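You operate a simulated robot arm through the tools that you are given. There is no shell and no other tool.

The job below is to be done with a simulated robot arm. You get a single attempt, and the scene is never put back.

JOB
Clean the sole of the warm iron with wax and felt.
Fine: the iron stands unplugged on its heel and stays there. Rub the wax stick on while the sole is warm, then buff with the felt pad till no mark shows. Put both back. Tip and drop nothing. Set down upright: wax stick.

Only the result counts: the job must be done as asked and must still hold three seconds after the hand-in. Knocking over, shifting, dropping, spilling or breaking anything else fails it.

ROBOT AND FRAMES
A 6-joint arm with a two-finger parallel gripper, fixed in place. Base frame: the origin is on the floor under the middle of its stand, x ahead of it, y to its left, z up. Readings come in mm, degrees, newtons and seconds.
With the tool pointing down near the work surface it reaches from about 300 to 660 mm from the base axis. Its first joint turns from -115.0 to 115.0 degrees. Payload 3.43 kg.
The TCP is the grasp point between the finger pads, 34 mm short of the fingertips. In the tool frame z runs along the fingers and y along their closing line. Largest opening 128 mm; finger width 24, thickness 12; the body of the gripper, 48 by 130 mm, starts 96 mm behind the TCP.
Orientation is that of the tool frame in the base frame, as a unit quaternion [x, y, z, w]. With the fingers straight down and closing along the base's y, the tool's x points along the base's -x, its y along +y and its z along -z.

CONTROLS
- The arm moves only by the tool servo_tool. Its argument "plan" is a list of rows, each a list of 3 entries, a list of its own where there are three numbers: the shift along the tool's x, y, z in units of 20 mm (1.0 is 20 mm), then the turn, a rotation vector about the tool's x, y, z in units of 4 degrees (1.0 is 4 degrees), then the finger opening in mm, from 0 to 128. In form: [[[dx, dy, dz], [wx, wy, wz], claw], ...]. A call has 1 to 20 rows; each row shifts and turns the commanded pose from where the row before left it, along the tool's axes as they then stand. A call with a number of a shift or a turn outside -1 to 1 is refused whole. Each row takes 0.2 s and may step no farther than 50 mm and 8.6 degrees from the row before; otherwise, or with a gripper value out of range, the whole call is refused. A pose out of reach is approached as far as the arm can. The call stops where the force on the tool passes 40 N (or 10 N more than at its start, if that is more) or the arm is blocked; 0.2 s more then pass. Each finger travels about 153 mm/s and halts on what it meets, pressing with about 36 N; the grip force reading is that of the motor and also rises with nothing between the fingers. The clock runs only during rows and for 0.2 s after the last one: add rows that do not move to give the fingers time. It gives the time, the measured TCP pose, the force on the tool (base axes), the opening and the grip force at its end, in the units of the frame above (readings bear some noise), with the torque about the TCP (base axes, N m) and any sound that the robot's microphone picked up, and new pictures: "pictures" is both (left out), scene, wrist or none.
- Cameras (640 x 400 px; columns grow to the right, rows downward): "scene" is fixed at [48.9, -500.5, 1591.3]; the picture's right is [-0.83, 0.56, 0.00], its down [0.55, 0.83, -0.12] and it looks along [-0.07, -0.10, -0.99] (base axes); focal length 374 px, centre (320, 200). "wrist" rides on the gripper at [76, -11, -160] in the tool frame; the picture's right is [0.15, 0.99, 0.00], its down [-0.88, 0.13, -0.46] and it looks along [-0.45, 0.07, 0.89] (tool axes); focal length 234 px, centre (320, 200). There is no depth. A picture from a camera that has moved, and an enlarged one, comes with that camera's place and axes in the base frame and with its lens.
- move_column(by): slides the trunk up (or, below 0, down) by that many mm; the arm rides with it, the base frame stays. It gives what a move gives, with no picture.
- zoom(camera, box): a new picture of the part [left, top, right, bottom] of that camera's present view, enlarged. No time passes.
- hand_in(): hands the job in; it is judged then, once.

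Places have to be worked out from the pictures, the camera data and where the tool is seen. Open the gripper and draw the arm clear of the work before you hand the job in, unless the task says otherwise.

The tools are called as a command line: name --argument value ..., lists and objects as JSON in quotes. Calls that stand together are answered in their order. servo_tool: Moves the arm, as the interface text tells. Its arguments: {"type":"object","properties":{"plan":{"type":"array","items":{"type":"array"}},"pictures":{"type":"string","enum":["both","scene","wrist","none"]}},"required":["plan"]} The other tools are called the same way: move_column (by) moves the trunk up or down; zoom (camera, box) takes an enlarged picture of a part of a camera's view; hand_in () hands the job in.

At the start:

```text
clock: 0.0
ee_pos: [12.9, -435.4, 1236.6]
orientation: [-0.001, 1.0, 0.0, 0.0]
force: [-0.8, 0.5, 0.7]
ft_torque: [0.03, 0.05, 0.0]
grip_width: 128.1
finger_force: 0.0
trunk travel left (down, up): [-875.0, 115.0]
```

scene: 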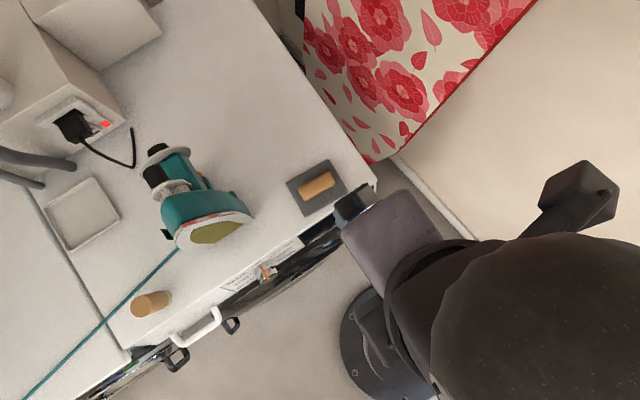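
wrist: 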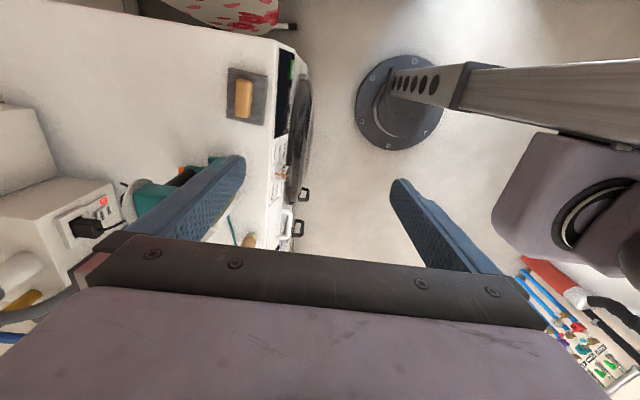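

I start by looking closer at the scene: the iron, the wax stick (orange cylinder?), the felt pad on a dark tray, and the plate. No motion yet.

zoom --camera "scene" --box '[120, 120, 280, 260]'

zoom --camera "scene" --box '[270, 140, 370, 230]'

zoom --camera "scene" --box '[20, 80, 220, 360]'

zoom --camera "wrist" --box '[0, 40, 320, 300]'

```text
2.86 times, centred on (200, 190) of scene
camera zoom: at [48.9, -500.5, 1591.3], right [-0.83, 0.56, 0.0], down [0.55, 0.83, -0.12], along [-0.07, -0.1, -0.99], focal length 1067 px, centre (663, 229)
```

zoom: 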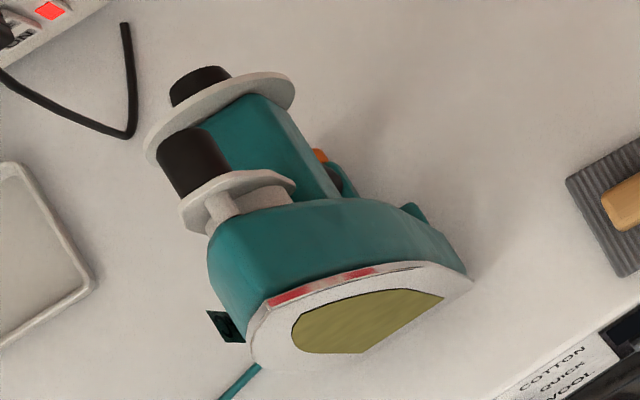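

```text
4.44 times, centred on (320, 185) of scene
camera zoom: at [48.9, -500.5, 1591.3], right [-0.83, 0.56, 0.0], down [0.55, 0.83, -0.12], along [-0.07, -0.1, -0.99], focal length 1660 px, centre (320, 267)
```

zoom: 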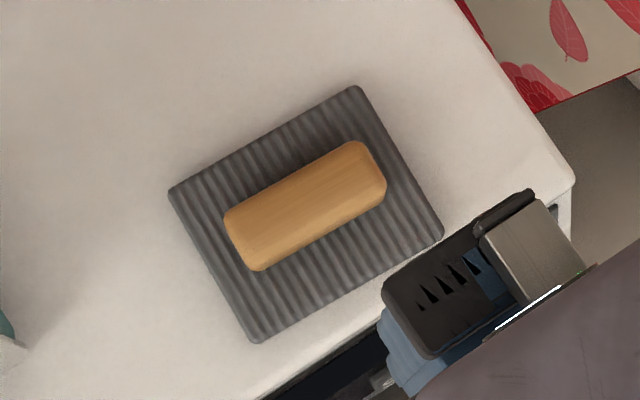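

```text
1.43 times, centred on (120, 220) of scene
camera zoom: at [48.9, -500.5, 1591.3], right [-0.83, 0.56, 0.0], down [0.55, 0.83, -0.12], along [-0.07, -0.1, -0.99], focal length 534 px, centre (606, 171)
```

zoom: 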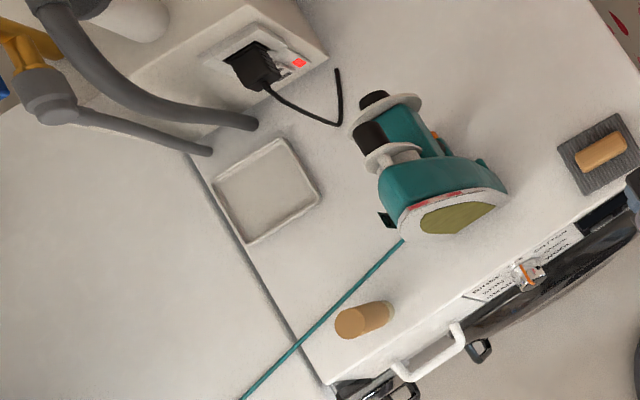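

```text
1.54 times, centred on (160, 170) of wrist
camera zoom: at [-64.0, -447.8, 1396.4], right [-0.15, 0.99, 0.0], down [0.88, 0.13, 0.46], along [0.45, 0.07, -0.89], focal length 360 px, centre (566, 246)
```

zoom: 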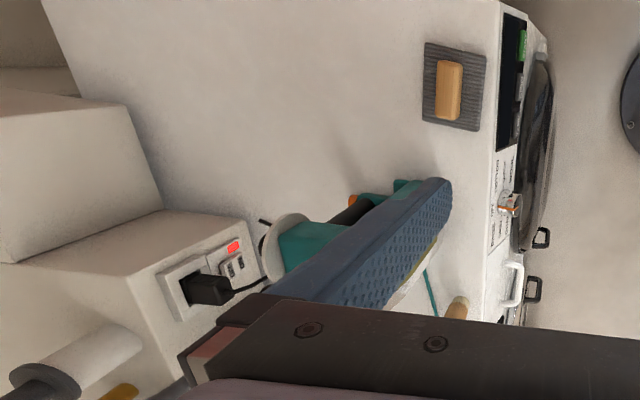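

The iron stands with its sole toward the robot's side with an olive mark, the wax stick is the tan cylinder at the front (about x 360, y -585), and the felt pad with its wooden grip is near (-10, -600). The top surface is at about z 850. I'll turn the tool 80° about its axis while moving ahead, so the wrist camera looks toward the iron.

servo_tool --plan '[[[-0.343, 0.138, 0.14], [0, 0, 1], 128], [[-0.332, 0.161, 0.14], [0, 0, 1], 128], [[-0.32, 0.184, 0.14], [0, 0, 1], 128], [[-0.306, 0.206, 0.14], [0, 0, 1], 128], [[-0.291, 0.227, 0.14], [0, 0, 1], 128], [[-0.275, 0.246, 0.14], [0, 0, 1], 128], [[-0.257, 0.265, 0.14], [0, 0, 1], 128], [[-0.238, 0.282, 0.14], [0, 0, 1], 128], [[-0.218, 0.298, 0.14], [0, 0, 1], 128], [[-0.196, 0.313, 0.14], [0, 0, 1], 128], [[-0.174, 0.326, 0.14], [0, 0, 1], 128], [[-0.151, 0.337, 0.14], [0, 0, 1], 128], [[-0.127, 0.346, 0.14], [0, 0, 1], 128], [[-0.103, 0.355, 0.14], [0, 0, 1], 128], [[-0.077, 0.361, 0.14], [0, 0, 1], 128], [[-0.052, 0.365, 0.14], [0, 0, 1], 128], [[-0.026, 0.368, 0.14], [0, 0, 1], 128], [[-0.001, 0.369, 0.14], [0, 0, 1], 128], [[0.025, 0.368, 0.14], [0, 0, 1], 128], [[0.05, 0.366, 0.14], [0, 0, 1], 128]]'

```text
clock: 4.2
ee_pos: [150.5, -381.0, 1180.6]
orientation: [0.643, 0.766, 0.001, 0.001]
force: [0.1, -0.4, 0.1]
ft_torque: [0.05, 0.02, -0.02]
grip_width: 128.1
finger_force: 0.0
trunk travel left (down, up): [-875.0, 115.0]
camera wrist: at [125.0, -308.4, 1339.8], right [0.95, 0.32, 0.0], down [0.28, -0.84, 0.46], along [0.14, -0.43, -0.89], focal length 234 px, centre (320, 200)
```

scene: 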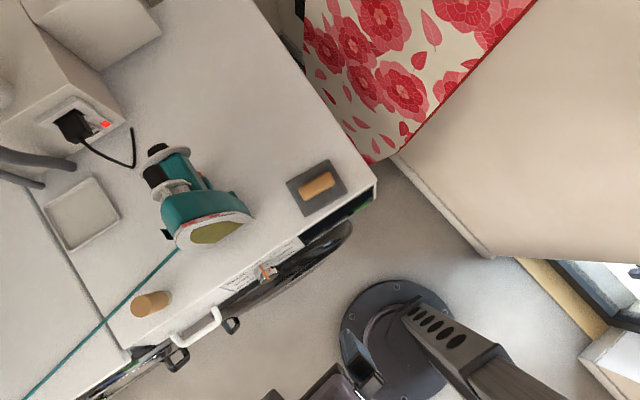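
wrist: 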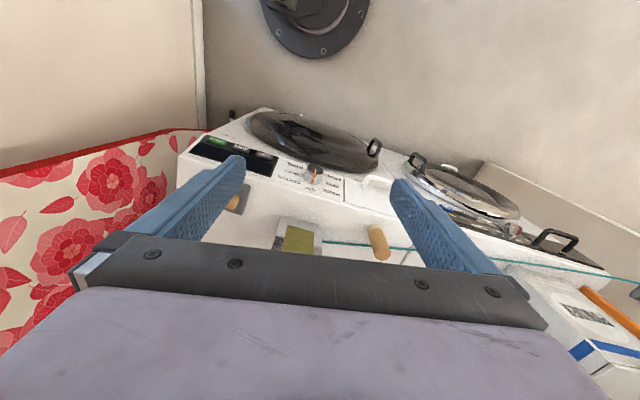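

The camera now looks down over the front; the sole's mark and wax stick show between the fingers. I zoom to measure both before choosing the next pose.

zoom --camera "wrist" --box '[220, 160, 420, 285]'

zoom --camera "scene" --box '[120, 270, 200, 330]'

zoom --camera "scene" --box '[270, 140, 370, 230]'

zoom --camera "scene" --box '[140, 170, 270, 260]'

```text
3.20 times, centred on (320, 222) of wrist
camera zoom: at [125.0, -308.4, 1339.8], right [0.95, 0.32, 0.0], down [0.28, -0.84, 0.46], along [0.14, -0.43, -0.89], focal length 749 px, centre (320, 128)
```

zoom: 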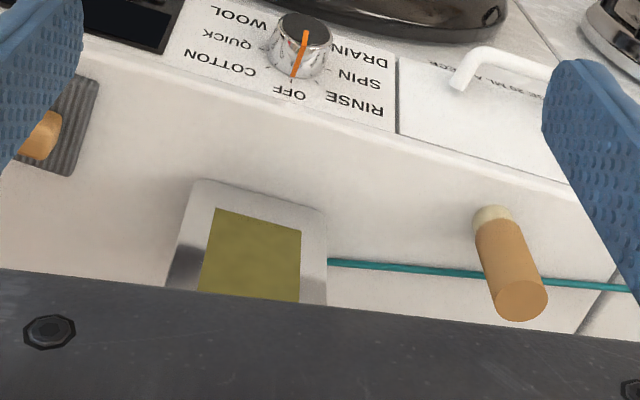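

```text
6.67 times, centred on (160, 300) of scene
camera zoom: at [48.9, -500.5, 1591.3], right [-0.83, 0.56, 0.0], down [0.55, 0.83, -0.12], along [-0.07, -0.1, -0.99], focal length 2490 px, centre (1387, -467)
```

zoom: 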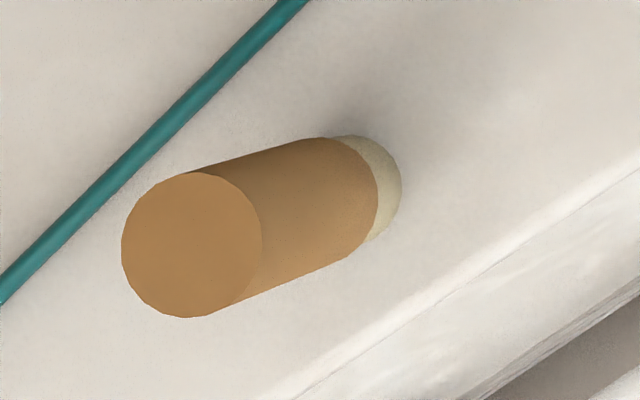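

```text
4.44 times, centred on (320, 185) of scene
camera zoom: at [48.9, -500.5, 1591.3], right [-0.83, 0.56, 0.0], down [0.55, 0.83, -0.12], along [-0.07, -0.1, -0.99], focal length 1660 px, centre (320, 267)
```

zoom: 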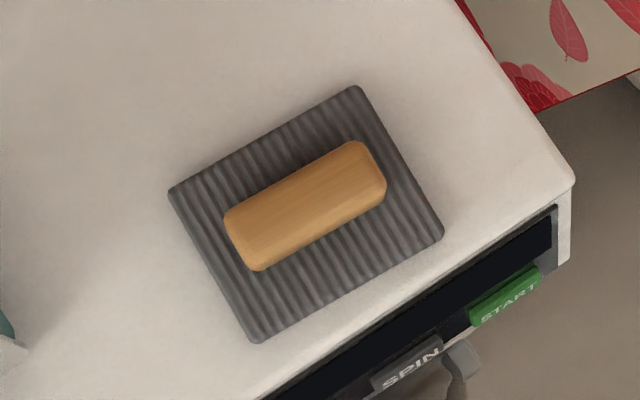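

```text
4.44 times, centred on (205, 215) of scene
camera zoom: at [48.9, -500.5, 1591.3], right [-0.83, 0.56, 0.0], down [0.55, 0.83, -0.12], along [-0.07, -0.1, -0.99], focal length 1660 px, centre (831, 133)
```

zoom: 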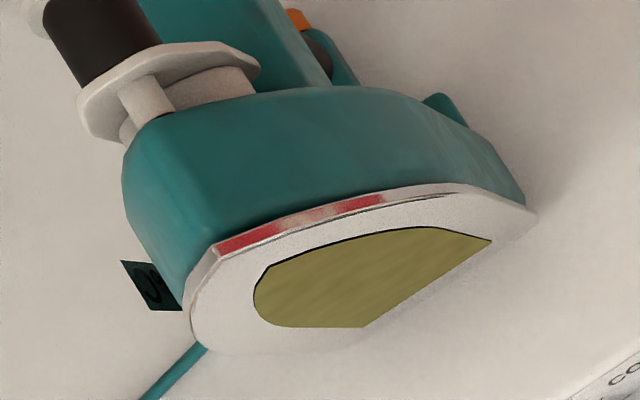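

The wax stick is a tan sleeve with the cream wax at its lower end, axis near (358, -584), top at about z 940; the sole faces +y near y = -615, x 135–235. I'll bring the open gripper above the wax stick, still well clear, and check the reach there.

servo_tool --plan '[[[-0.983, 0.705, 0.5], [0, 0, 0], 90], [[-0.983, 0.705, 0.5], [0, 0, 0], 90], [[-0.983, 0.705, 0.5], [0, 0, 0], 90], [[-0.983, 0.705, 0.5], [0, 0, 0], 90], [[-0.983, 0.705, 0.5], [0, 0, 0], 90], [[-0.983, 0.705, 0.5], [0, 0, 0], 90], [[-0.983, 0.705, 0.5], [0, 0, 0], 90], [[-0.983, 0.705, 0.5], [0, 0, 0], 90], [[-0.983, 0.705, 0.5], [0, 0, 0], 90], [[-0.983, 0.705, 0.5], [0, 0, 0], 90], [[-0.983, 0.705, 0.5], [0, 0, 0], 90], [[-0.983, 0.705, 0.5], [0, 0, 0], 90], [[0, 0, 0.4], [0, 0, -0.92], 90], [[0, 0, 0.4], [0, 0, -0.92], 90], [[0, 0, 0.4], [0, 0, -0.92], 90], [[0, 0, 0.4], [0, 0, -0.92], 90], [[0, 0, 0.4], [0, 0, -0.92], 90], [[0, 0, 0.4], [0, 0, -0.92], 90]]'

```text
clock: 8.0
ee_pos: [329.7, -529.5, 1000.1]
orientation: [0.483, 0.876, 0.0, 0.0]
force: [-0.1, 0.0, 1.0]
ft_torque: [-0.03, 0.01, 0.01]
grip_width: 90.0
finger_force: 0.1
out of reach, approached as far as the arm can: row 10, 11, 12
trunk travel left (down, up): [-875.0, 115.0]
camera wrist: at [279.3, -471.5, 1160.0], right [0.76, 0.65, 0.0], down [0.58, -0.68, 0.46], along [0.3, -0.35, -0.89], focal length 234 px, centre (320, 200)
```

scene: 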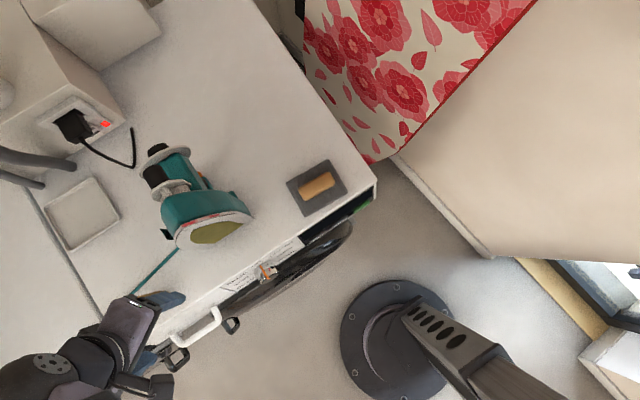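
wrist: 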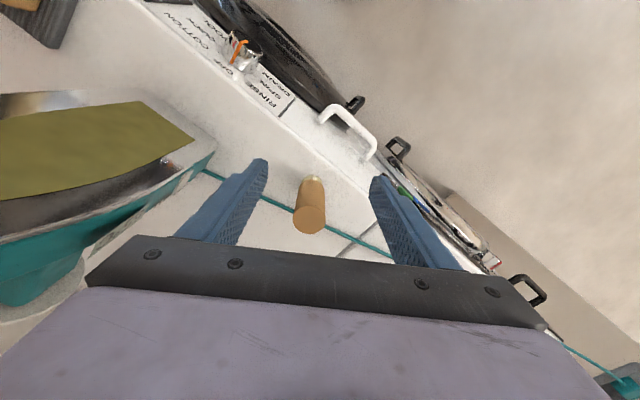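

The gripper stopped at a radius of about 624 mm with the tool straight down, so the stick at 685 mm is out of reach that way. I tilt the tool 20° outward so the fingers lean out in the plane of their pads, and move to just above the stick.

servo_tool --plan '[[[0, 0, 0], [0, -1, 0], 84], [[0, 0, 0], [0, -1, 0], 84], [[0, 0, 0], [0, -1, 0], 84], [[0, 0, 0], [0, -1, 0], 84], [[0, 0, 0], [0, -1, 0], 84], [[-0.695, -0.048, 0.385], [0, 0, 0], 84], [[-0.695, -0.048, 0.385], [0, 0, 0], 84], [[-0.695, -0.048, 0.385], [0, 0, 0], 84], [[-0.695, -0.048, 0.385], [0, 0, 0], 84]]'

zoom --camera "wrist" --box '[180, 120, 460, 295]'

```text
clock: 10.0
ee_pos: [361.4, -586.1, 990.8]
orientation: [0.476, 0.862, -0.084, 0.153]
force: [-0.4, 0.3, -0.4]
ft_torque: [0.01, 0.04, 0.01]
grip_width: 83.9
finger_force: 0.0
trunk travel left (down, up): [-875.0, 115.0]
camera wrist: at [283.5, -484.7, 1114.7], right [0.76, 0.64, -0.05], down [0.47, -0.5, 0.73], along [0.44, -0.58, -0.68], focal length 234 px, centre (320, 200)
```

scene: 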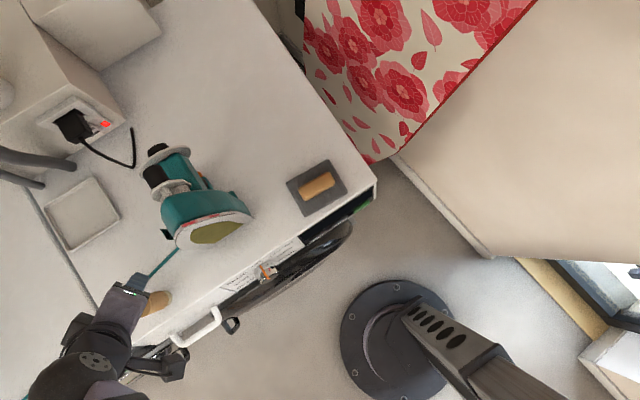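
wrist: 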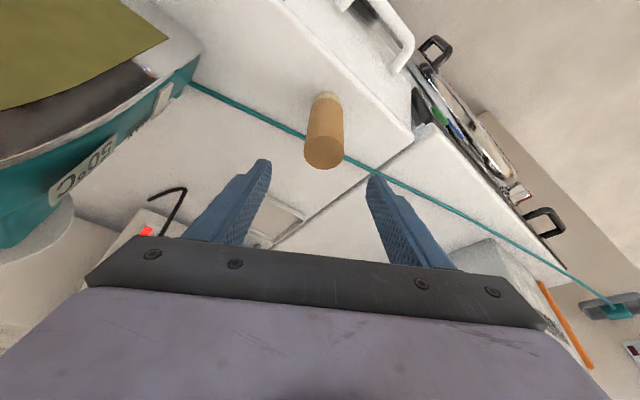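

```text
2.29 times, centred on (320, 208) of wrist
camera zoom: at [283.5, -484.7, 1114.7], right [0.76, 0.64, -0.05], down [0.47, -0.5, 0.73], along [0.44, -0.58, -0.68], focal length 535 px, centre (320, 183)
```

zoom: 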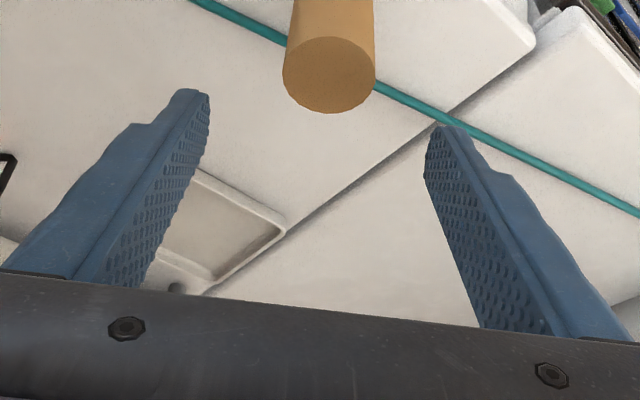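

With the 20° tilt the tool reaches: TCP at (361, -586, 991), the stick top shows centred between the fingers. I descend straight down 76 mm with the fingers open around the sleeve.

servo_tool --plan '[[[0.283, 0, 0.706], [0, 0, 0], 84], [[0.283, 0, 0.706], [0, 0, 0], 84], [[0.283, 0, 0.706], [0, 0, 0], 84], [[0.283, 0, 0.706], [0, 0, 0], 84], [[0.283, 0, 0.706], [0, 0, 0], 70], [[0, 0, 0], [0, 0, 0], 60]]' --pictures "wrist"

zoom --camera "wrist" --box '[200, 90, 440, 240]'

```text
clock: 11.4
ee_pos: [358.6, -581.7, 913.9]
orientation: [0.476, 0.862, -0.084, 0.152]
force: [-0.1, 1.0, 0.1]
ft_torque: [0.0, -0.03, -0.02]
grip_width: 60.0
finger_force: 0.1
trunk travel left (down, up): [-875.0, 115.0]
camera wrist: at [281.6, -482.6, 1038.5], right [0.76, 0.64, -0.05], down [0.47, -0.5, 0.73], along [0.44, -0.58, -0.68], focal length 234 px, centre (320, 200)
```

wrist: 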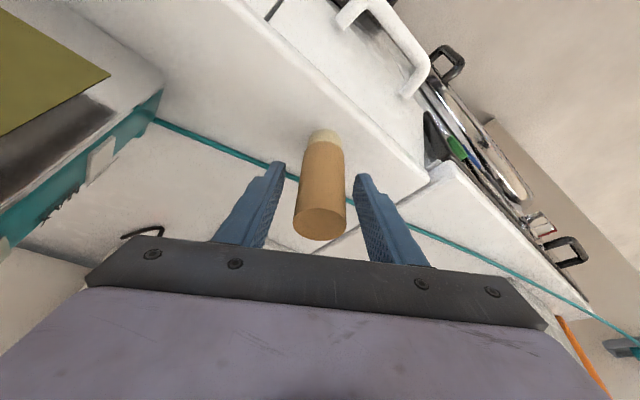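

```text
2.67 times, centred on (320, 165) of wrist
camera zoom: at [281.6, -482.6, 1038.5], right [0.76, 0.64, -0.05], down [0.47, -0.5, 0.73], along [0.44, -0.58, -0.68], focal length 624 px, centre (320, 293)
```

zoom: 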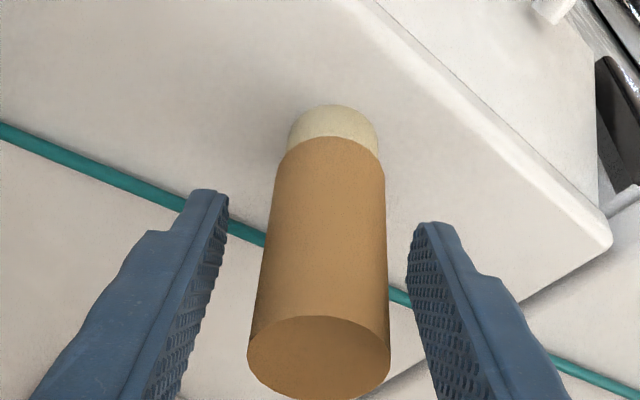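

The stick sits about 1.5 mm toward the right finger, with the cream wax end clear below the fingertips. I shift by 1.6 mm to centre it and close gently.

servo_tool --plan '[[[0, 0.08, 0], [0, 0, 0], 60], [[0, 0, 0], [0, 0, 0], 48], [[0, 0, 0], [0, 0, 0], 42], [[0, 0, 0], [0, 0, 0], 38], [[0, 0, 0], [0, 0, 0], 34], [[0, 0, 0], [0, 0, 0], 28], [[0, 0, 0], [0, 0, 0], 28]]' --pictures "wrist"

zoom --camera "wrist" --box '[200, 90, 440, 240]'

```text
clock: 13.0
ee_pos: [359.9, -580.9, 913.8]
orientation: [0.476, 0.862, -0.084, 0.153]
force: [0.1, -0.7, 0.1]
ft_torque: [0.01, -0.01, -0.03]
grip_width: 34.4
finger_force: 36.3
trunk travel left (down, up): [-875.0, 115.0]
camera wrist: at [283.0, -481.7, 1038.7], right [0.76, 0.64, -0.05], down [0.47, -0.5, 0.73], along [0.44, -0.58, -0.68], focal length 234 px, centre (320, 200)
```

wrist: 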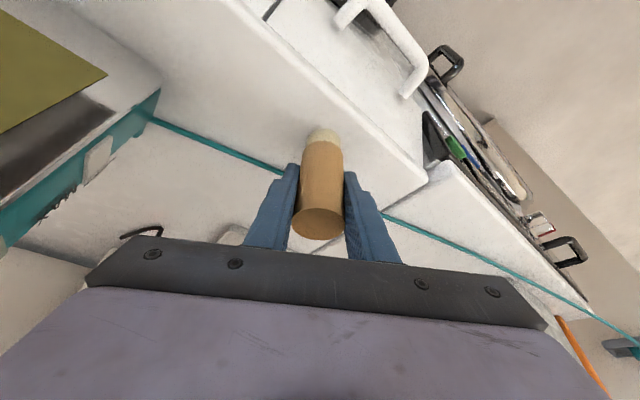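

```text
2.67 times, centred on (320, 165) of wrist
camera zoom: at [283.0, -481.7, 1038.7], right [0.76, 0.64, -0.05], down [0.47, -0.5, 0.73], along [0.44, -0.58, -0.68], focal length 624 px, centre (320, 293)
```

zoom: 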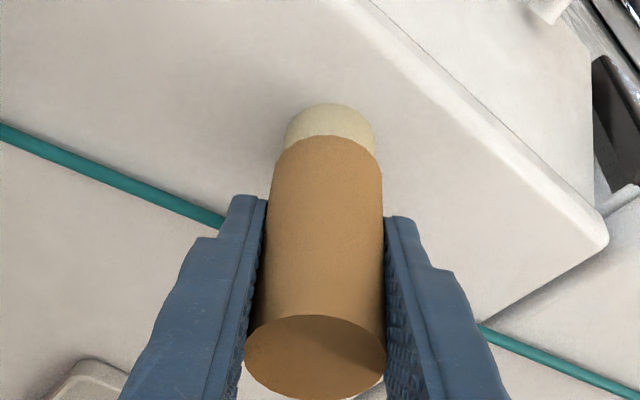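

The wax stick is gripped (34.4 mm wide, 36 N). I lift it straight up 80 mm, pull back toward the base, and yaw the tool so the fingers face the sole squarely.

servo_tool --plan '[[[-0.086, 0, -0.235], [0, 0, 0], 28], [[-0.256, 0, -0.705], [0, 0, 0], 28], [[-0.342, 0, -0.94], [0, 0, 0], 28], [[-0.342, 0, -0.94], [0, 0, 0], 28], [[-0.342, 0, -0.94], [0, 0, 0], 28], [[0.94, 0, -0.342], [0, 0, 0], 28], [[0.94, 0, -0.342], [0, 0, 0], 28], [[0.94, 0, -0.342], [0, 0, 0], 28], [[0.94, 0, -0.342], [0, 0, 0], 28], [[0.94, 0, -0.342], [0, 0, 0], 28], [[0, 0, 0], [0.342, 0, 0.94], 28], [[0, 0, 0], [0.342, 0, 0.94], 28], [[0, 0, 0], [0.342, 0, 0.94], 28], [[0, 0, 0], [0.342, 0, 0.94], 28], [[0, 0, 0], [0.342, 0, 0.94], 28], [[0, 0, 0], [0.342, 0, 0.94], 28], [[0, 0, 0], [0.342, 0, 0.94], 28], [[0, 0, 0], [0.342, 0, 0.94], 28]]'

```text
clock: 16.8
ee_pos: [307.0, -496.3, 993.2]
orientation: [0.696, 0.697, -0.123, 0.123]
force: [0.1, -0.2, -1.8]
ft_torque: [0.0, 0.04, 0.01]
grip_width: 34.8
finger_force: 36.4
trunk travel left (down, up): [-875.0, 115.0]
camera wrist: at [295.1, -371.5, 1117.9], right [0.99, 0.14, -0.05], down [0.13, -0.67, 0.73], along [0.07, -0.73, -0.68], focal length 234 px, centre (320, 200)
```

scene: 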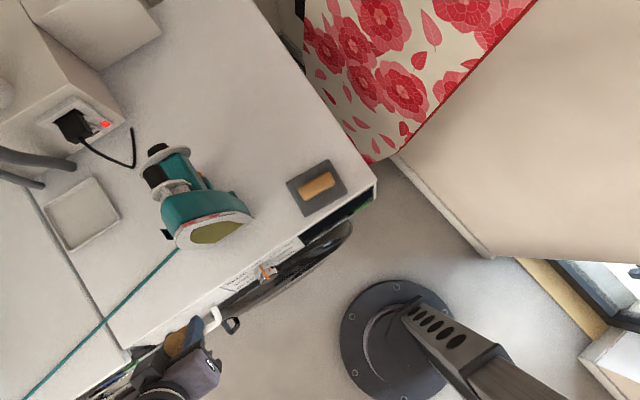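
wrist: 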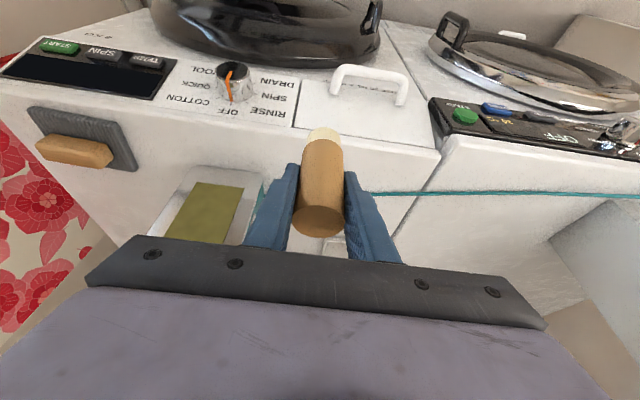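

The stick is held firmly (weight about 1.8 N) and the sole and its mark are visible ahead. I now tilt the tool up toward horizontal while shifting toward the iron's centreline, keeping about 55 mm off the sole.

servo_tool --plan '[[[0, -0.358, 0], [0, -1, 0], 28], [[0, -0.358, 0], [0, -1, 0], 28], [[0, -0.358, 0], [0, -1, 0], 28], [[0, -0.358, 0], [0, -1, 0], 28], [[0, -0.358, 0], [0, -1, 0], 28], [[0, -0.358, 0], [0, -1, 0], 28], [[0, -0.358, 0], [0, -1, 0], 28], [[0, -0.358, 0], [0, -1, 0], 28], [[0, -0.358, 0], [0, -1, 0], 28], [[0, -0.358, 0], [0, -1, 0], 28], [[0, -0.358, 0], [0, -1, 0], 28], [[0, -0.358, 0], [0, -1, 0], 28], [[0, -0.358, 0], [0, -1, 0], 28], [[0, -0.358, 0], [0, -1, 0], 28], [[0, -0.358, 0], [0, -1, 0], 28], [[0, -0.358, 0], [0, -1, 0], 28], [[0, -0.358, 0], [0, -1, 0], 28], [[0, -0.358, 0], [0, -1, 0], 28]]'

```text
clock: 20.6
ee_pos: [251.2, -561.7, 1058.6]
orientation: [-0.489, -0.493, 0.512, -0.505]
force: [0.2, -0.4, -0.6]
ft_torque: [0.02, 0.0, 0.01]
grip_width: 34.9
finger_force: 35.8
out of reach, approached as far as the arm can: row 12, 13, 14, 15, 16, 17, 18
trunk travel left (down, up): [-875.0, 115.0]
camera wrist: at [238.2, -405.8, 978.1], right [0.99, -0.01, -0.16], down [0.14, 0.48, 0.86], along [0.07, -0.87, 0.48], focal length 234 px, centre (320, 200)
```

scene: 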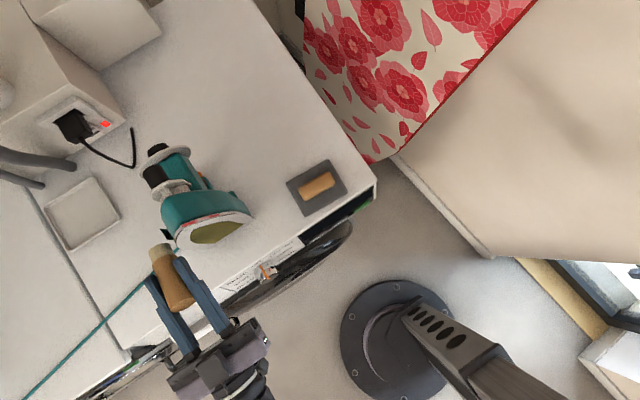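
wrist: 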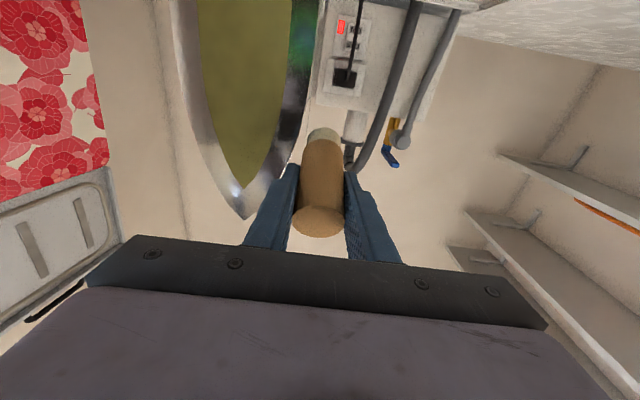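

The arm ran out of reach in this attitude and drifted to (251, -562, 1059), with the wax end beside the iron but free (no force). I back off to the right and up, then lower the trunk to give the arm better posture.

servo_tool --plan '[[[0, 0.5, 0], [0, 0, 0], 28], [[0, 1, 0], [0, 0, 0], 28], [[0, 1, 0], [0, 0, 0], 28], [[0, 1, 0], [0, 0, 0], 28], [[-0.8, 0.3, 0], [0, 0, 0], 28], [[-0.8, 0, 0], [0, 0, 0], 28]]'

```text
clock: 22.0
ee_pos: [326.8, -560.3, 1090.9]
orientation: [-0.491, -0.491, 0.509, -0.508]
force: [-0.3, -0.5, -0.8]
ft_torque: [0.03, -0.01, 0.01]
grip_width: 35.0
finger_force: 35.8
trunk travel left (down, up): [-875.0, 115.0]
camera wrist: at [313.8, -403.5, 1010.0], right [0.99, 0.0, -0.15], down [0.13, 0.49, 0.86], along [0.07, -0.87, 0.48], focal length 234 px, centre (320, 200)
```

scene: 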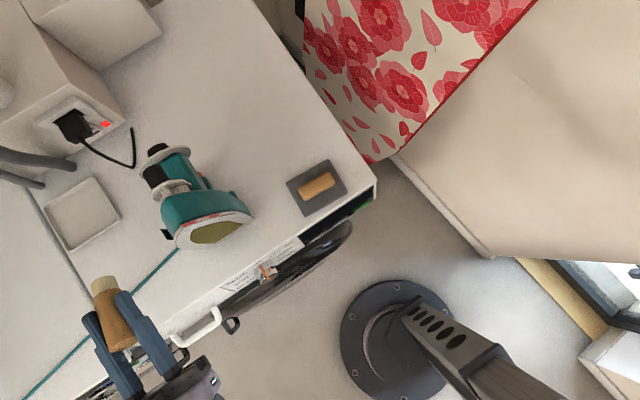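
wrist: 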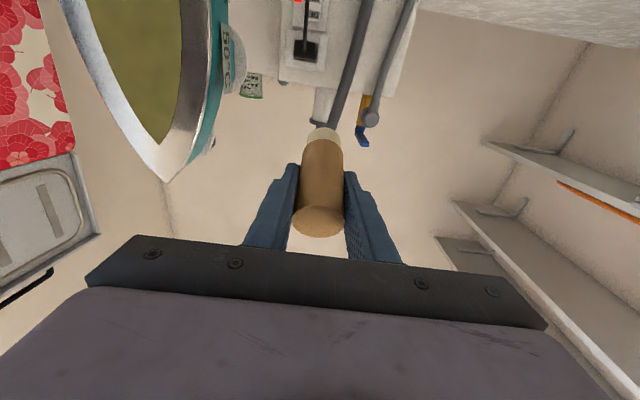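

Now clear of the iron with all rows reached. I lower the trunk by 100 mm; the tool goes to z about 990, well above the surface.

move_column --by -100

servo_tool --plan '[[[-1, 0, -0.5], [0, 0, 0], 28], [[-1, 0, -0.5], [0, 0, 0], 28], [[-1, 0, -0.5], [0, 0, 0], 28], [[-1, 0, -0.5], [0, 0, 0], 28], [[-1, 0, -0.5], [0, 0, 0], 28]]' --pictures "none"

move_column --by -100

```text
clock: 23.3
ee_pos: [325.8, -561.2, 991.4]
orientation: [0.491, 0.492, -0.508, 0.509]
force: [0.5, -0.6, -0.3]
ft_torque: [0.03, 0.04, 0.01]
grip_width: 34.8
finger_force: 36.0
trunk travel left (down, up): [-775.0, 215.0]
```

```text
clock: 24.5
ee_pos: [325.0, -507.0, 1089.6]
orientation: [0.491, 0.492, -0.508, 0.509]
force: [-0.2, 0.3, 0.2]
ft_torque: [0.01, -0.04, -0.01]
grip_width: 34.8
finger_force: 36.5
trunk travel left (down, up): [-775.0, 215.0]
```

```text
clock: 25.9
ee_pos: [326.2, -506.8, 989.9]
orientation: [0.491, 0.492, -0.508, 0.509]
force: [-0.3, 0.0, -1.4]
ft_torque: [0.02, 0.04, 0.01]
grip_width: 34.9
finger_force: 36.0
trunk travel left (down, up): [-675.0, 315.0]
```

The tool is at (326, -507, 990) with the trunk 200 mm lower. Here, away from the iron, I tilt 16° further so the stick's axis becomes square to the sole, and check it stays in reach.

servo_tool --plan '[[[0, 0, 0], [0, -1, 0], 28], [[0, 0, 0], [0, -1, 0], 28], [[0, 0, 0], [0, -1, 0], 28], [[0, 0, 0], [0, -1, 0], 28], [[0, -1, 0], [0, 0, 0], 28], [[0, -1, 0], [0, 0, 0], 28]]'

```text
clock: 27.3
ee_pos: [286.4, -507.0, 988.6]
orientation: [0.415, 0.415, -0.572, 0.573]
force: [-0.7, 0.2, -0.6]
ft_torque: [0.03, -0.01, 0.01]
grip_width: 35.0
finger_force: 35.9
trunk travel left (down, up): [-675.0, 315.0]
camera wrist: at [273.7, -378.8, 867.6], right [0.99, -0.04, -0.14], down [0.13, 0.71, 0.7], along [0.07, -0.71, 0.7], focal length 234 px, centre (320, 200)
```

scene: 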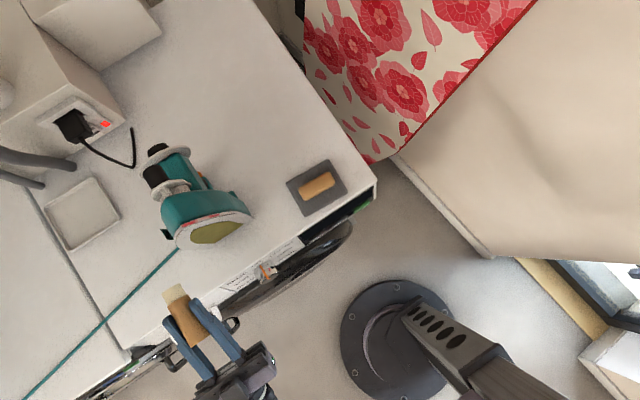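
wrist: 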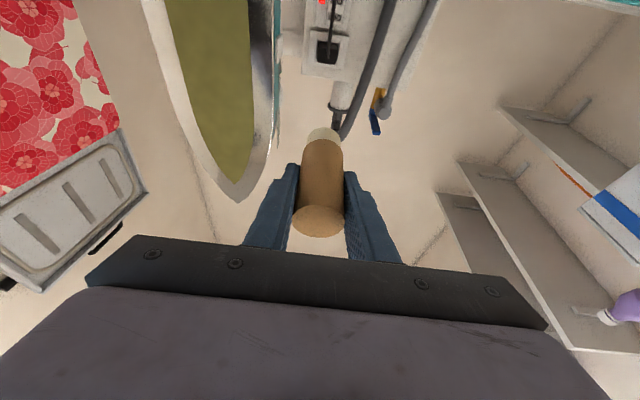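

In reach, stick axis now square to the sole, wax end at about y -571. I zoom on the sole to get the mark's outline in this view.

zoom --camera "wrist" --box '[130, 0, 370, 220]'

```text
1.82 times, centred on (250, 110) of wrist
camera zoom: at [273.7, -378.8, 867.6], right [0.99, -0.04, -0.14], down [0.13, 0.71, 0.7], along [0.07, -0.71, 0.7], focal length 426 px, centre (447, 364)
```

zoom: 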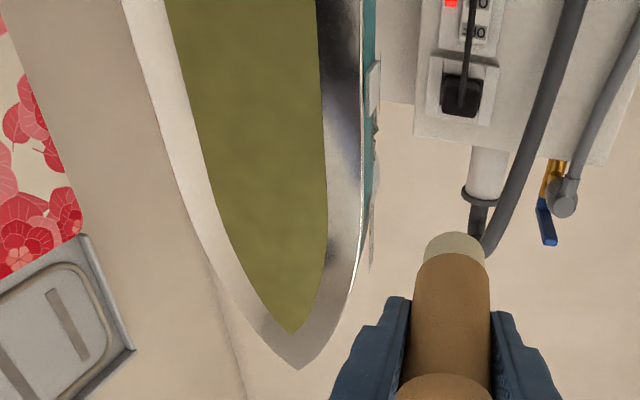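

The tip of the sole is near z 1120 and the mark runs from about z 880 to 1075, x about 145–212. I slide toward the centreline in a short call to check that reach holds.

servo_tool --plan '[[[0, -0.9, 0], [0, 0, 0], 28], [[0, -0.9, 0], [0, 0, 0], 28], [[0, -0.9, 0], [0, 0, 0], 28]]' --pictures "none"

```text
clock: 28.1
ee_pos: [234.4, -509.2, 990.4]
orientation: [-0.415, -0.417, 0.573, -0.57]
force: [-0.7, 0.5, 0.1]
ft_torque: [0.02, 0.0, 0.0]
grip_width: 35.0
finger_force: 35.9
trunk travel left (down, up): [-675.0, 315.0]
```

Reach holds, so I continue to the centreline (x about 180), still about 35 mm off the sole, and take pictures.

servo_tool --plan '[[[0, -0.9, 0], [0, 0, 0], 28], [[0, -0.9, 0], [0, 0, 0], 28], [[0, -0.9, 0], [0, 0, 0], 28]]'

zoom --camera "wrist" --box '[220, 0, 460, 220]'

zoom --camera "scene" --box '[140, 170, 300, 320]'

```text
clock: 28.9
ee_pos: [201.4, -522.2, 1013.6]
orientation: [-0.415, -0.418, 0.575, -0.569]
force: [-0.4, 0.0, -0.3]
ft_torque: [0.01, -0.02, 0.02]
grip_width: 34.6
finger_force: 36.5
out of reach, approached as far as the arm can: row 1, 2, 3
trunk travel left (down, up): [-675.0, 315.0]
camera wrist: at [188.3, -392.8, 892.6], right [0.99, -0.05, -0.15], down [0.14, 0.7, 0.7], along [0.07, -0.71, 0.7], focal length 234 px, centre (320, 200)
```

scene: 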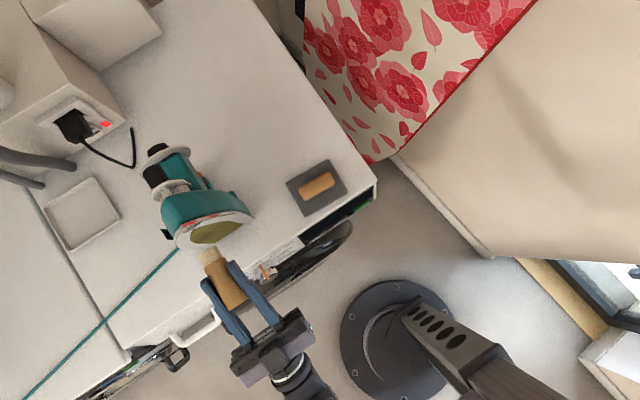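
wrist: 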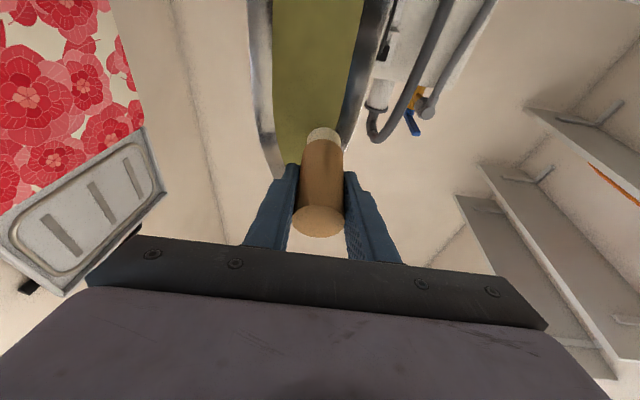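

```text
1.82 times, centred on (340, 110) of wrist
camera zoom: at [188.3, -392.8, 892.6], right [0.99, -0.05, -0.15], down [0.14, 0.7, 0.7], along [0.07, -0.71, 0.7], focal length 426 px, centre (284, 364)
```

zoom: 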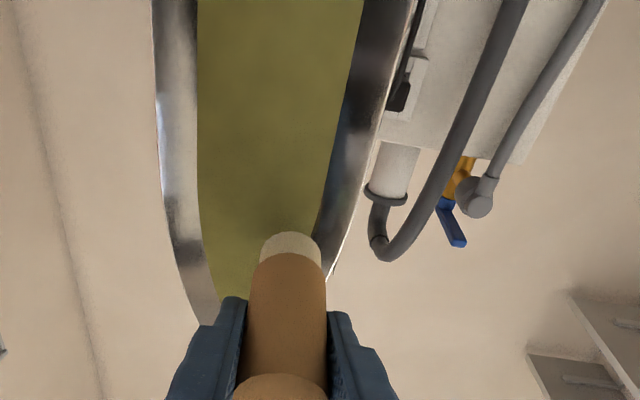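

```text
2.67 times, centred on (220, 245) of scene
camera zoom: at [48.9, -500.5, 1591.3], right [-0.83, 0.56, 0.0], down [0.55, 0.83, -0.12], along [-0.07, -0.1, -0.99], focal length 996 px, centre (587, 80)
```

zoom: 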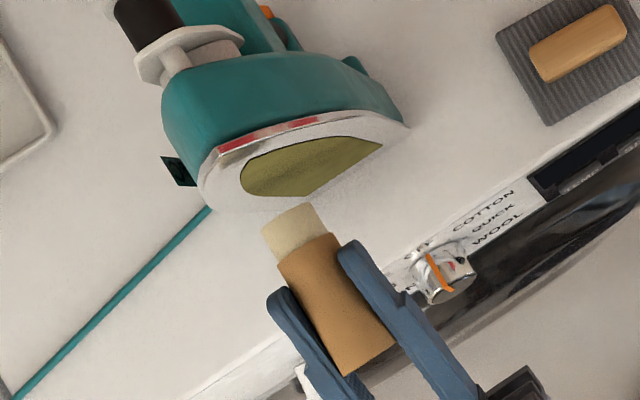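

The arm is again at its inner reach limit here (it rose to z 1014), wax end still about 20 mm off the sole. Lowering the trunk another 120 mm gives the arm room; the tool would be at about z 893, clear of the surface.

move_column --by -120

servo_tool --plan '[[[-0.8, -0.3, 0.25], [0, 0, 0], 28], [[-0.8, -0.3, 0.25], [0, 0, 0], 28], [[-0.8, -0.3, 0.25], [0, 0, 0], 28]]'

zoom --camera "scene" --box '[150, 180, 290, 300]'

```text
clock: 30.4
ee_pos: [200.5, -521.4, 893.1]
orientation: [-0.415, -0.418, 0.574, -0.569]
force: [-0.7, 0.0, -0.7]
ft_torque: [-0.03, 0.02, -0.01]
grip_width: 34.6
finger_force: 35.9
trunk travel left (down, up): [-555.0, 435.0]
```

```text
clock: 31.2
ee_pos: [184.0, -522.2, 943.3]
orientation: [-0.415, -0.418, 0.575, -0.569]
force: [0.2, -0.4, -1.0]
ft_torque: [0.04, 0.02, 0.01]
grip_width: 34.9
finger_force: 36.4
trunk travel left (down, up): [-555.0, 435.0]
camera wrist: at [170.8, -392.5, 822.4], right [0.99, -0.05, -0.15], down [0.14, 0.7, 0.7], along [0.07, -0.71, 0.7], focal length 234 px, centre (320, 200)
```

scene: 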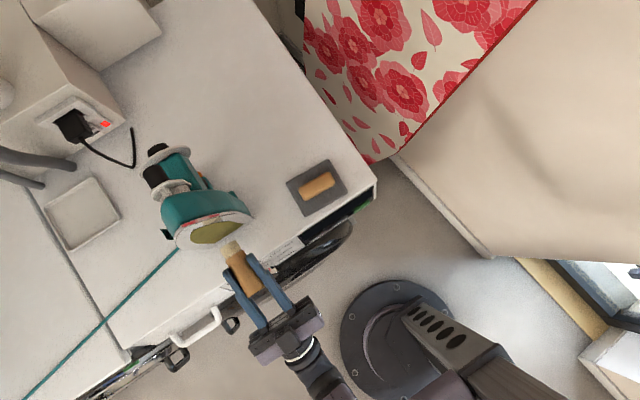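
wrist: 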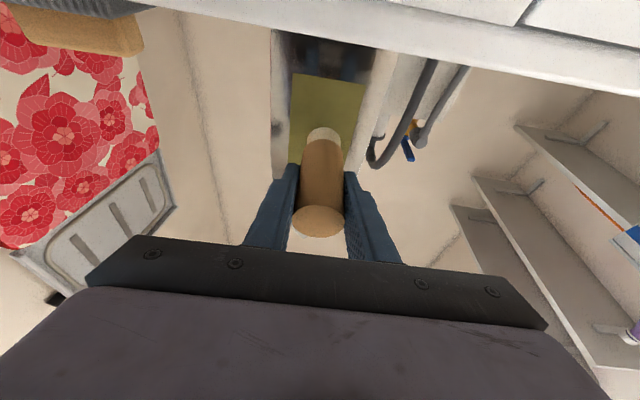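

```text
3.33 times, centred on (220, 240) of scene
camera zoom: at [48.9, -500.5, 1591.3], right [-0.83, 0.56, 0.0], down [0.55, 0.83, -0.12], along [-0.07, -0.1, -0.99], focal length 1245 px, centre (653, 67)
```

zoom: 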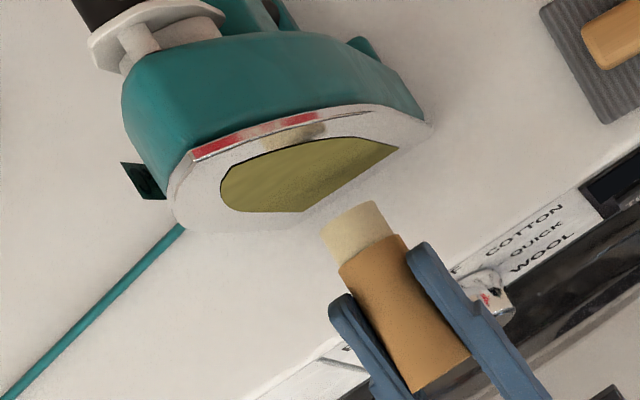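

The wax end is now at about (181, -586, 943), with the mark spanning x 147–210 and z 885–1075. I lower to z 915 near the bottom of the mark (least tipping leverage) and close in to about y -597.

servo_tool --plan '[[[0.45, -0.07, -0.14], [0, 0, 0], 28], [[0.45, -0.07, -0.14], [0, 0, 0], 28], [[0.45, -0.06, -0.14], [0, 0, 0], 28], [[0.085, 0, 0.262], [0, 0, 0], 28], [[0.085, 0, 0.262], [0, 0, 0], 28]]'

zoom --camera "scene" --box '[170, 190, 270, 270]'

zoom --camera "wrist" --box '[250, 20, 400, 240]'

```text
clock: 32.4
ee_pos: [179.2, -532.1, 915.4]
orientation: [-0.414, -0.417, 0.574, -0.569]
force: [-0.2, -0.1, -0.4]
ft_torque: [-0.01, 0.02, 0.04]
grip_width: 34.7
finger_force: 36.0
trunk travel left (down, up): [-555.0, 435.0]
camera wrist: at [166.5, -403.5, 794.7], right [0.99, -0.05, -0.15], down [0.14, 0.7, 0.7], along [0.07, -0.71, 0.7], focal length 234 px, centre (320, 200)
```

scene: 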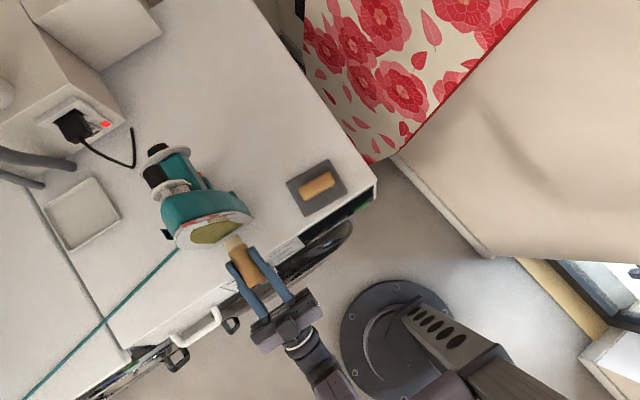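
wrist: 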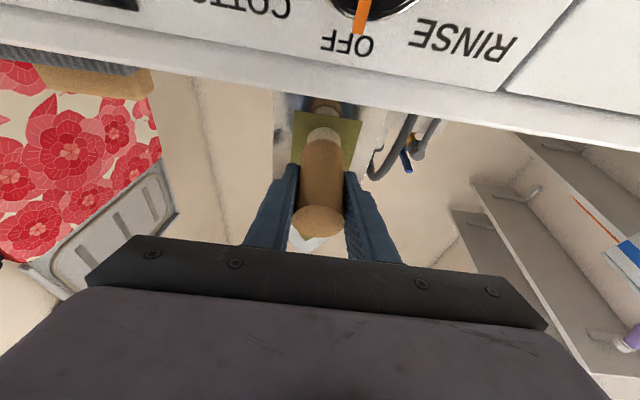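

```text
5.00 times, centred on (220, 230) of scene
camera zoom: at [48.9, -500.5, 1591.3], right [-0.83, 0.56, 0.0], down [0.55, 0.83, -0.12], along [-0.07, -0.1, -0.99], focal length 1868 px, centre (820, 50)
```

zoom: 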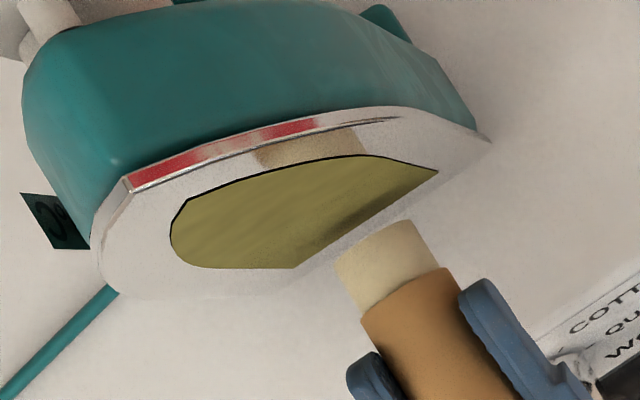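

```text
1.82 times, centred on (325, 130) of wrist
camera zoom: at [166.5, -403.5, 794.7], right [0.99, -0.05, -0.15], down [0.14, 0.7, 0.7], along [0.07, -0.71, 0.7], focal length 426 px, centre (311, 327)
```

zoom: 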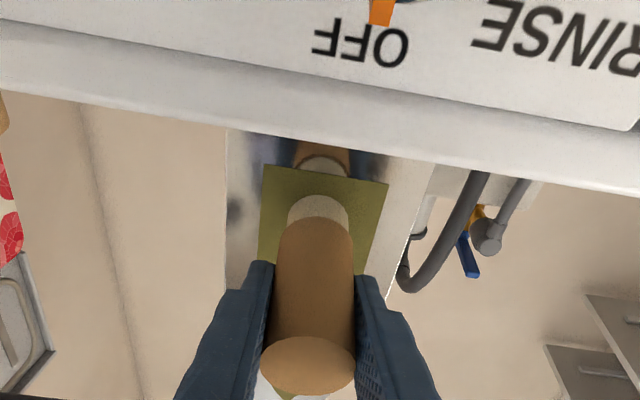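

The sole is mirror-like: I see the wax end and its reflection, which puts the gap at roughly 12 mm. I close in 8 mm and read the force.

servo_tool --plan '[[[0.0615, 0, 0.1905], [0, 0, 0], 28], [[0.0615, 0, 0.1905], [0, 0, 0], 28]]' --pictures "wrist"

zoom --camera "scene" --box '[190, 200, 250, 250]'

zoom --camera "wrist" --box '[270, 80, 380, 160]'

```text
clock: 33.0
ee_pos: [179.9, -540.0, 916.0]
orientation: [-0.414, -0.417, 0.575, -0.569]
force: [0.5, -0.1, -1.5]
ft_torque: [0.03, 0.02, -0.02]
grip_width: 34.8
finger_force: 35.5
trunk travel left (down, up): [-555.0, 435.0]
camera wrist: at [166.5, -411.6, 795.0], right [0.99, -0.05, -0.15], down [0.14, 0.7, 0.7], along [0.07, -0.71, 0.7], focal length 234 px, centre (320, 200)
```

wrist: 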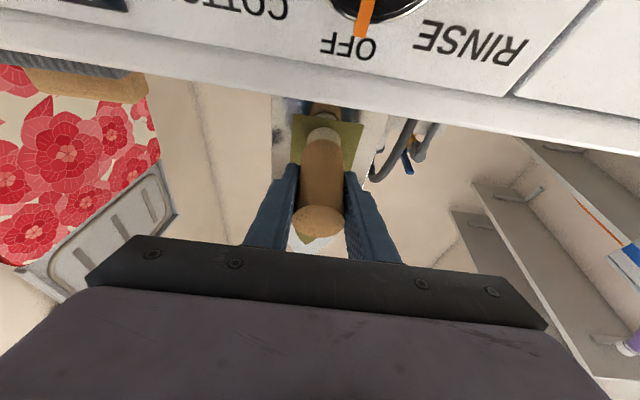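

```text
8.00 times, centred on (220, 225) of scene
camera zoom: at [48.9, -500.5, 1591.3], right [-0.83, 0.56, 0.0], down [0.55, 0.83, -0.12], along [-0.07, -0.1, -0.99], focal length 2989 px, centre (1120, 0)
```

zoom: 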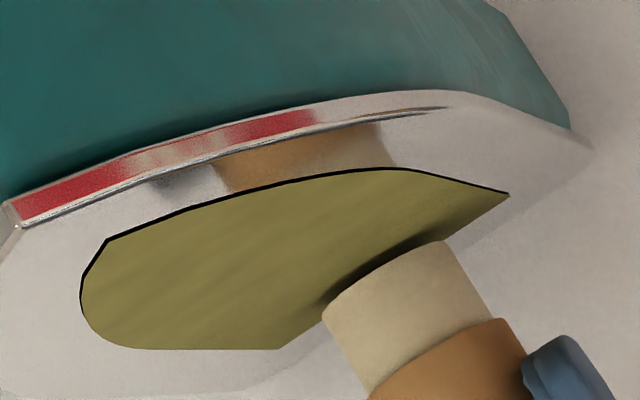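

```text
5.00 times, centred on (325, 120) of wrist
camera zoom: at [166.5, -411.6, 795.0], right [0.99, -0.05, -0.15], down [0.14, 0.7, 0.7], along [0.07, -0.71, 0.7], focal length 1171 px, centre (295, 600)
```

zoom: 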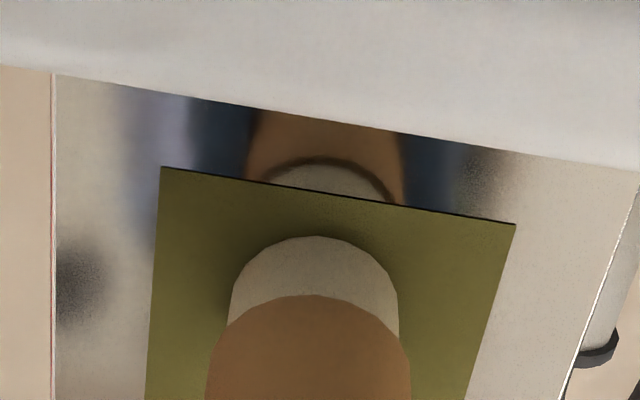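

The gap from the reflection geometry is about 4–5 mm. I advance 3 mm and check force.

servo_tool --plan '[[[0.046, 0, 0.143], [0, 0, 0], 28]]' --pictures "none"

zoom --camera "wrist" --box '[270, 80, 380, 160]'

zoom --camera "scene" --box '[190, 200, 250, 250]'

```text
clock: 33.4
ee_pos: [178.8, -542.7, 916.1]
orientation: [-0.414, -0.418, 0.574, -0.569]
force: [0.2, 0.6, 0.0]
ft_torque: [0.02, -0.02, -0.03]
grip_width: 34.8
finger_force: 35.8
trunk travel left (down, up): [-555.0, 435.0]
```

```text
5.00 times, centred on (325, 120) of wrist
camera zoom: at [166.5, -414.4, 794.6], right [0.99, -0.05, -0.15], down [0.14, 0.7, 0.7], along [0.07, -0.71, 0.7], focal length 1171 px, centre (295, 600)
```

zoom: 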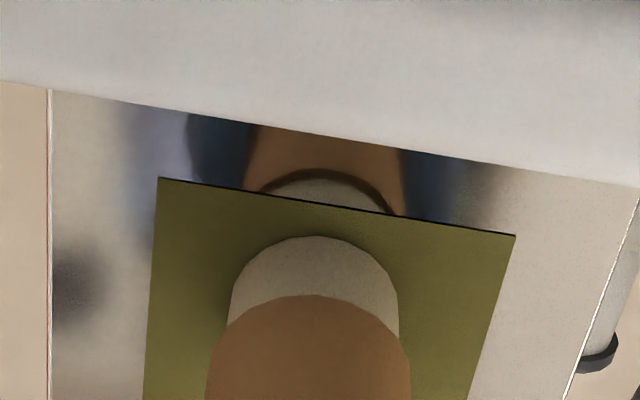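

```text
8.00 times, centred on (220, 225) of scene
camera zoom: at [48.9, -500.5, 1591.3], right [-0.83, 0.56, 0.0], down [0.55, 0.83, -0.12], along [-0.07, -0.1, -0.99], focal length 2989 px, centre (1120, 0)
```

zoom: 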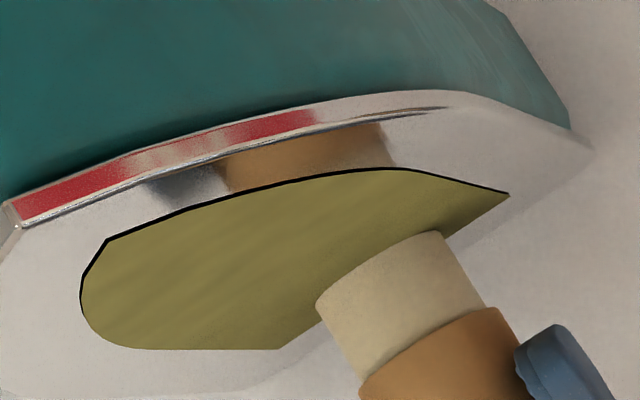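

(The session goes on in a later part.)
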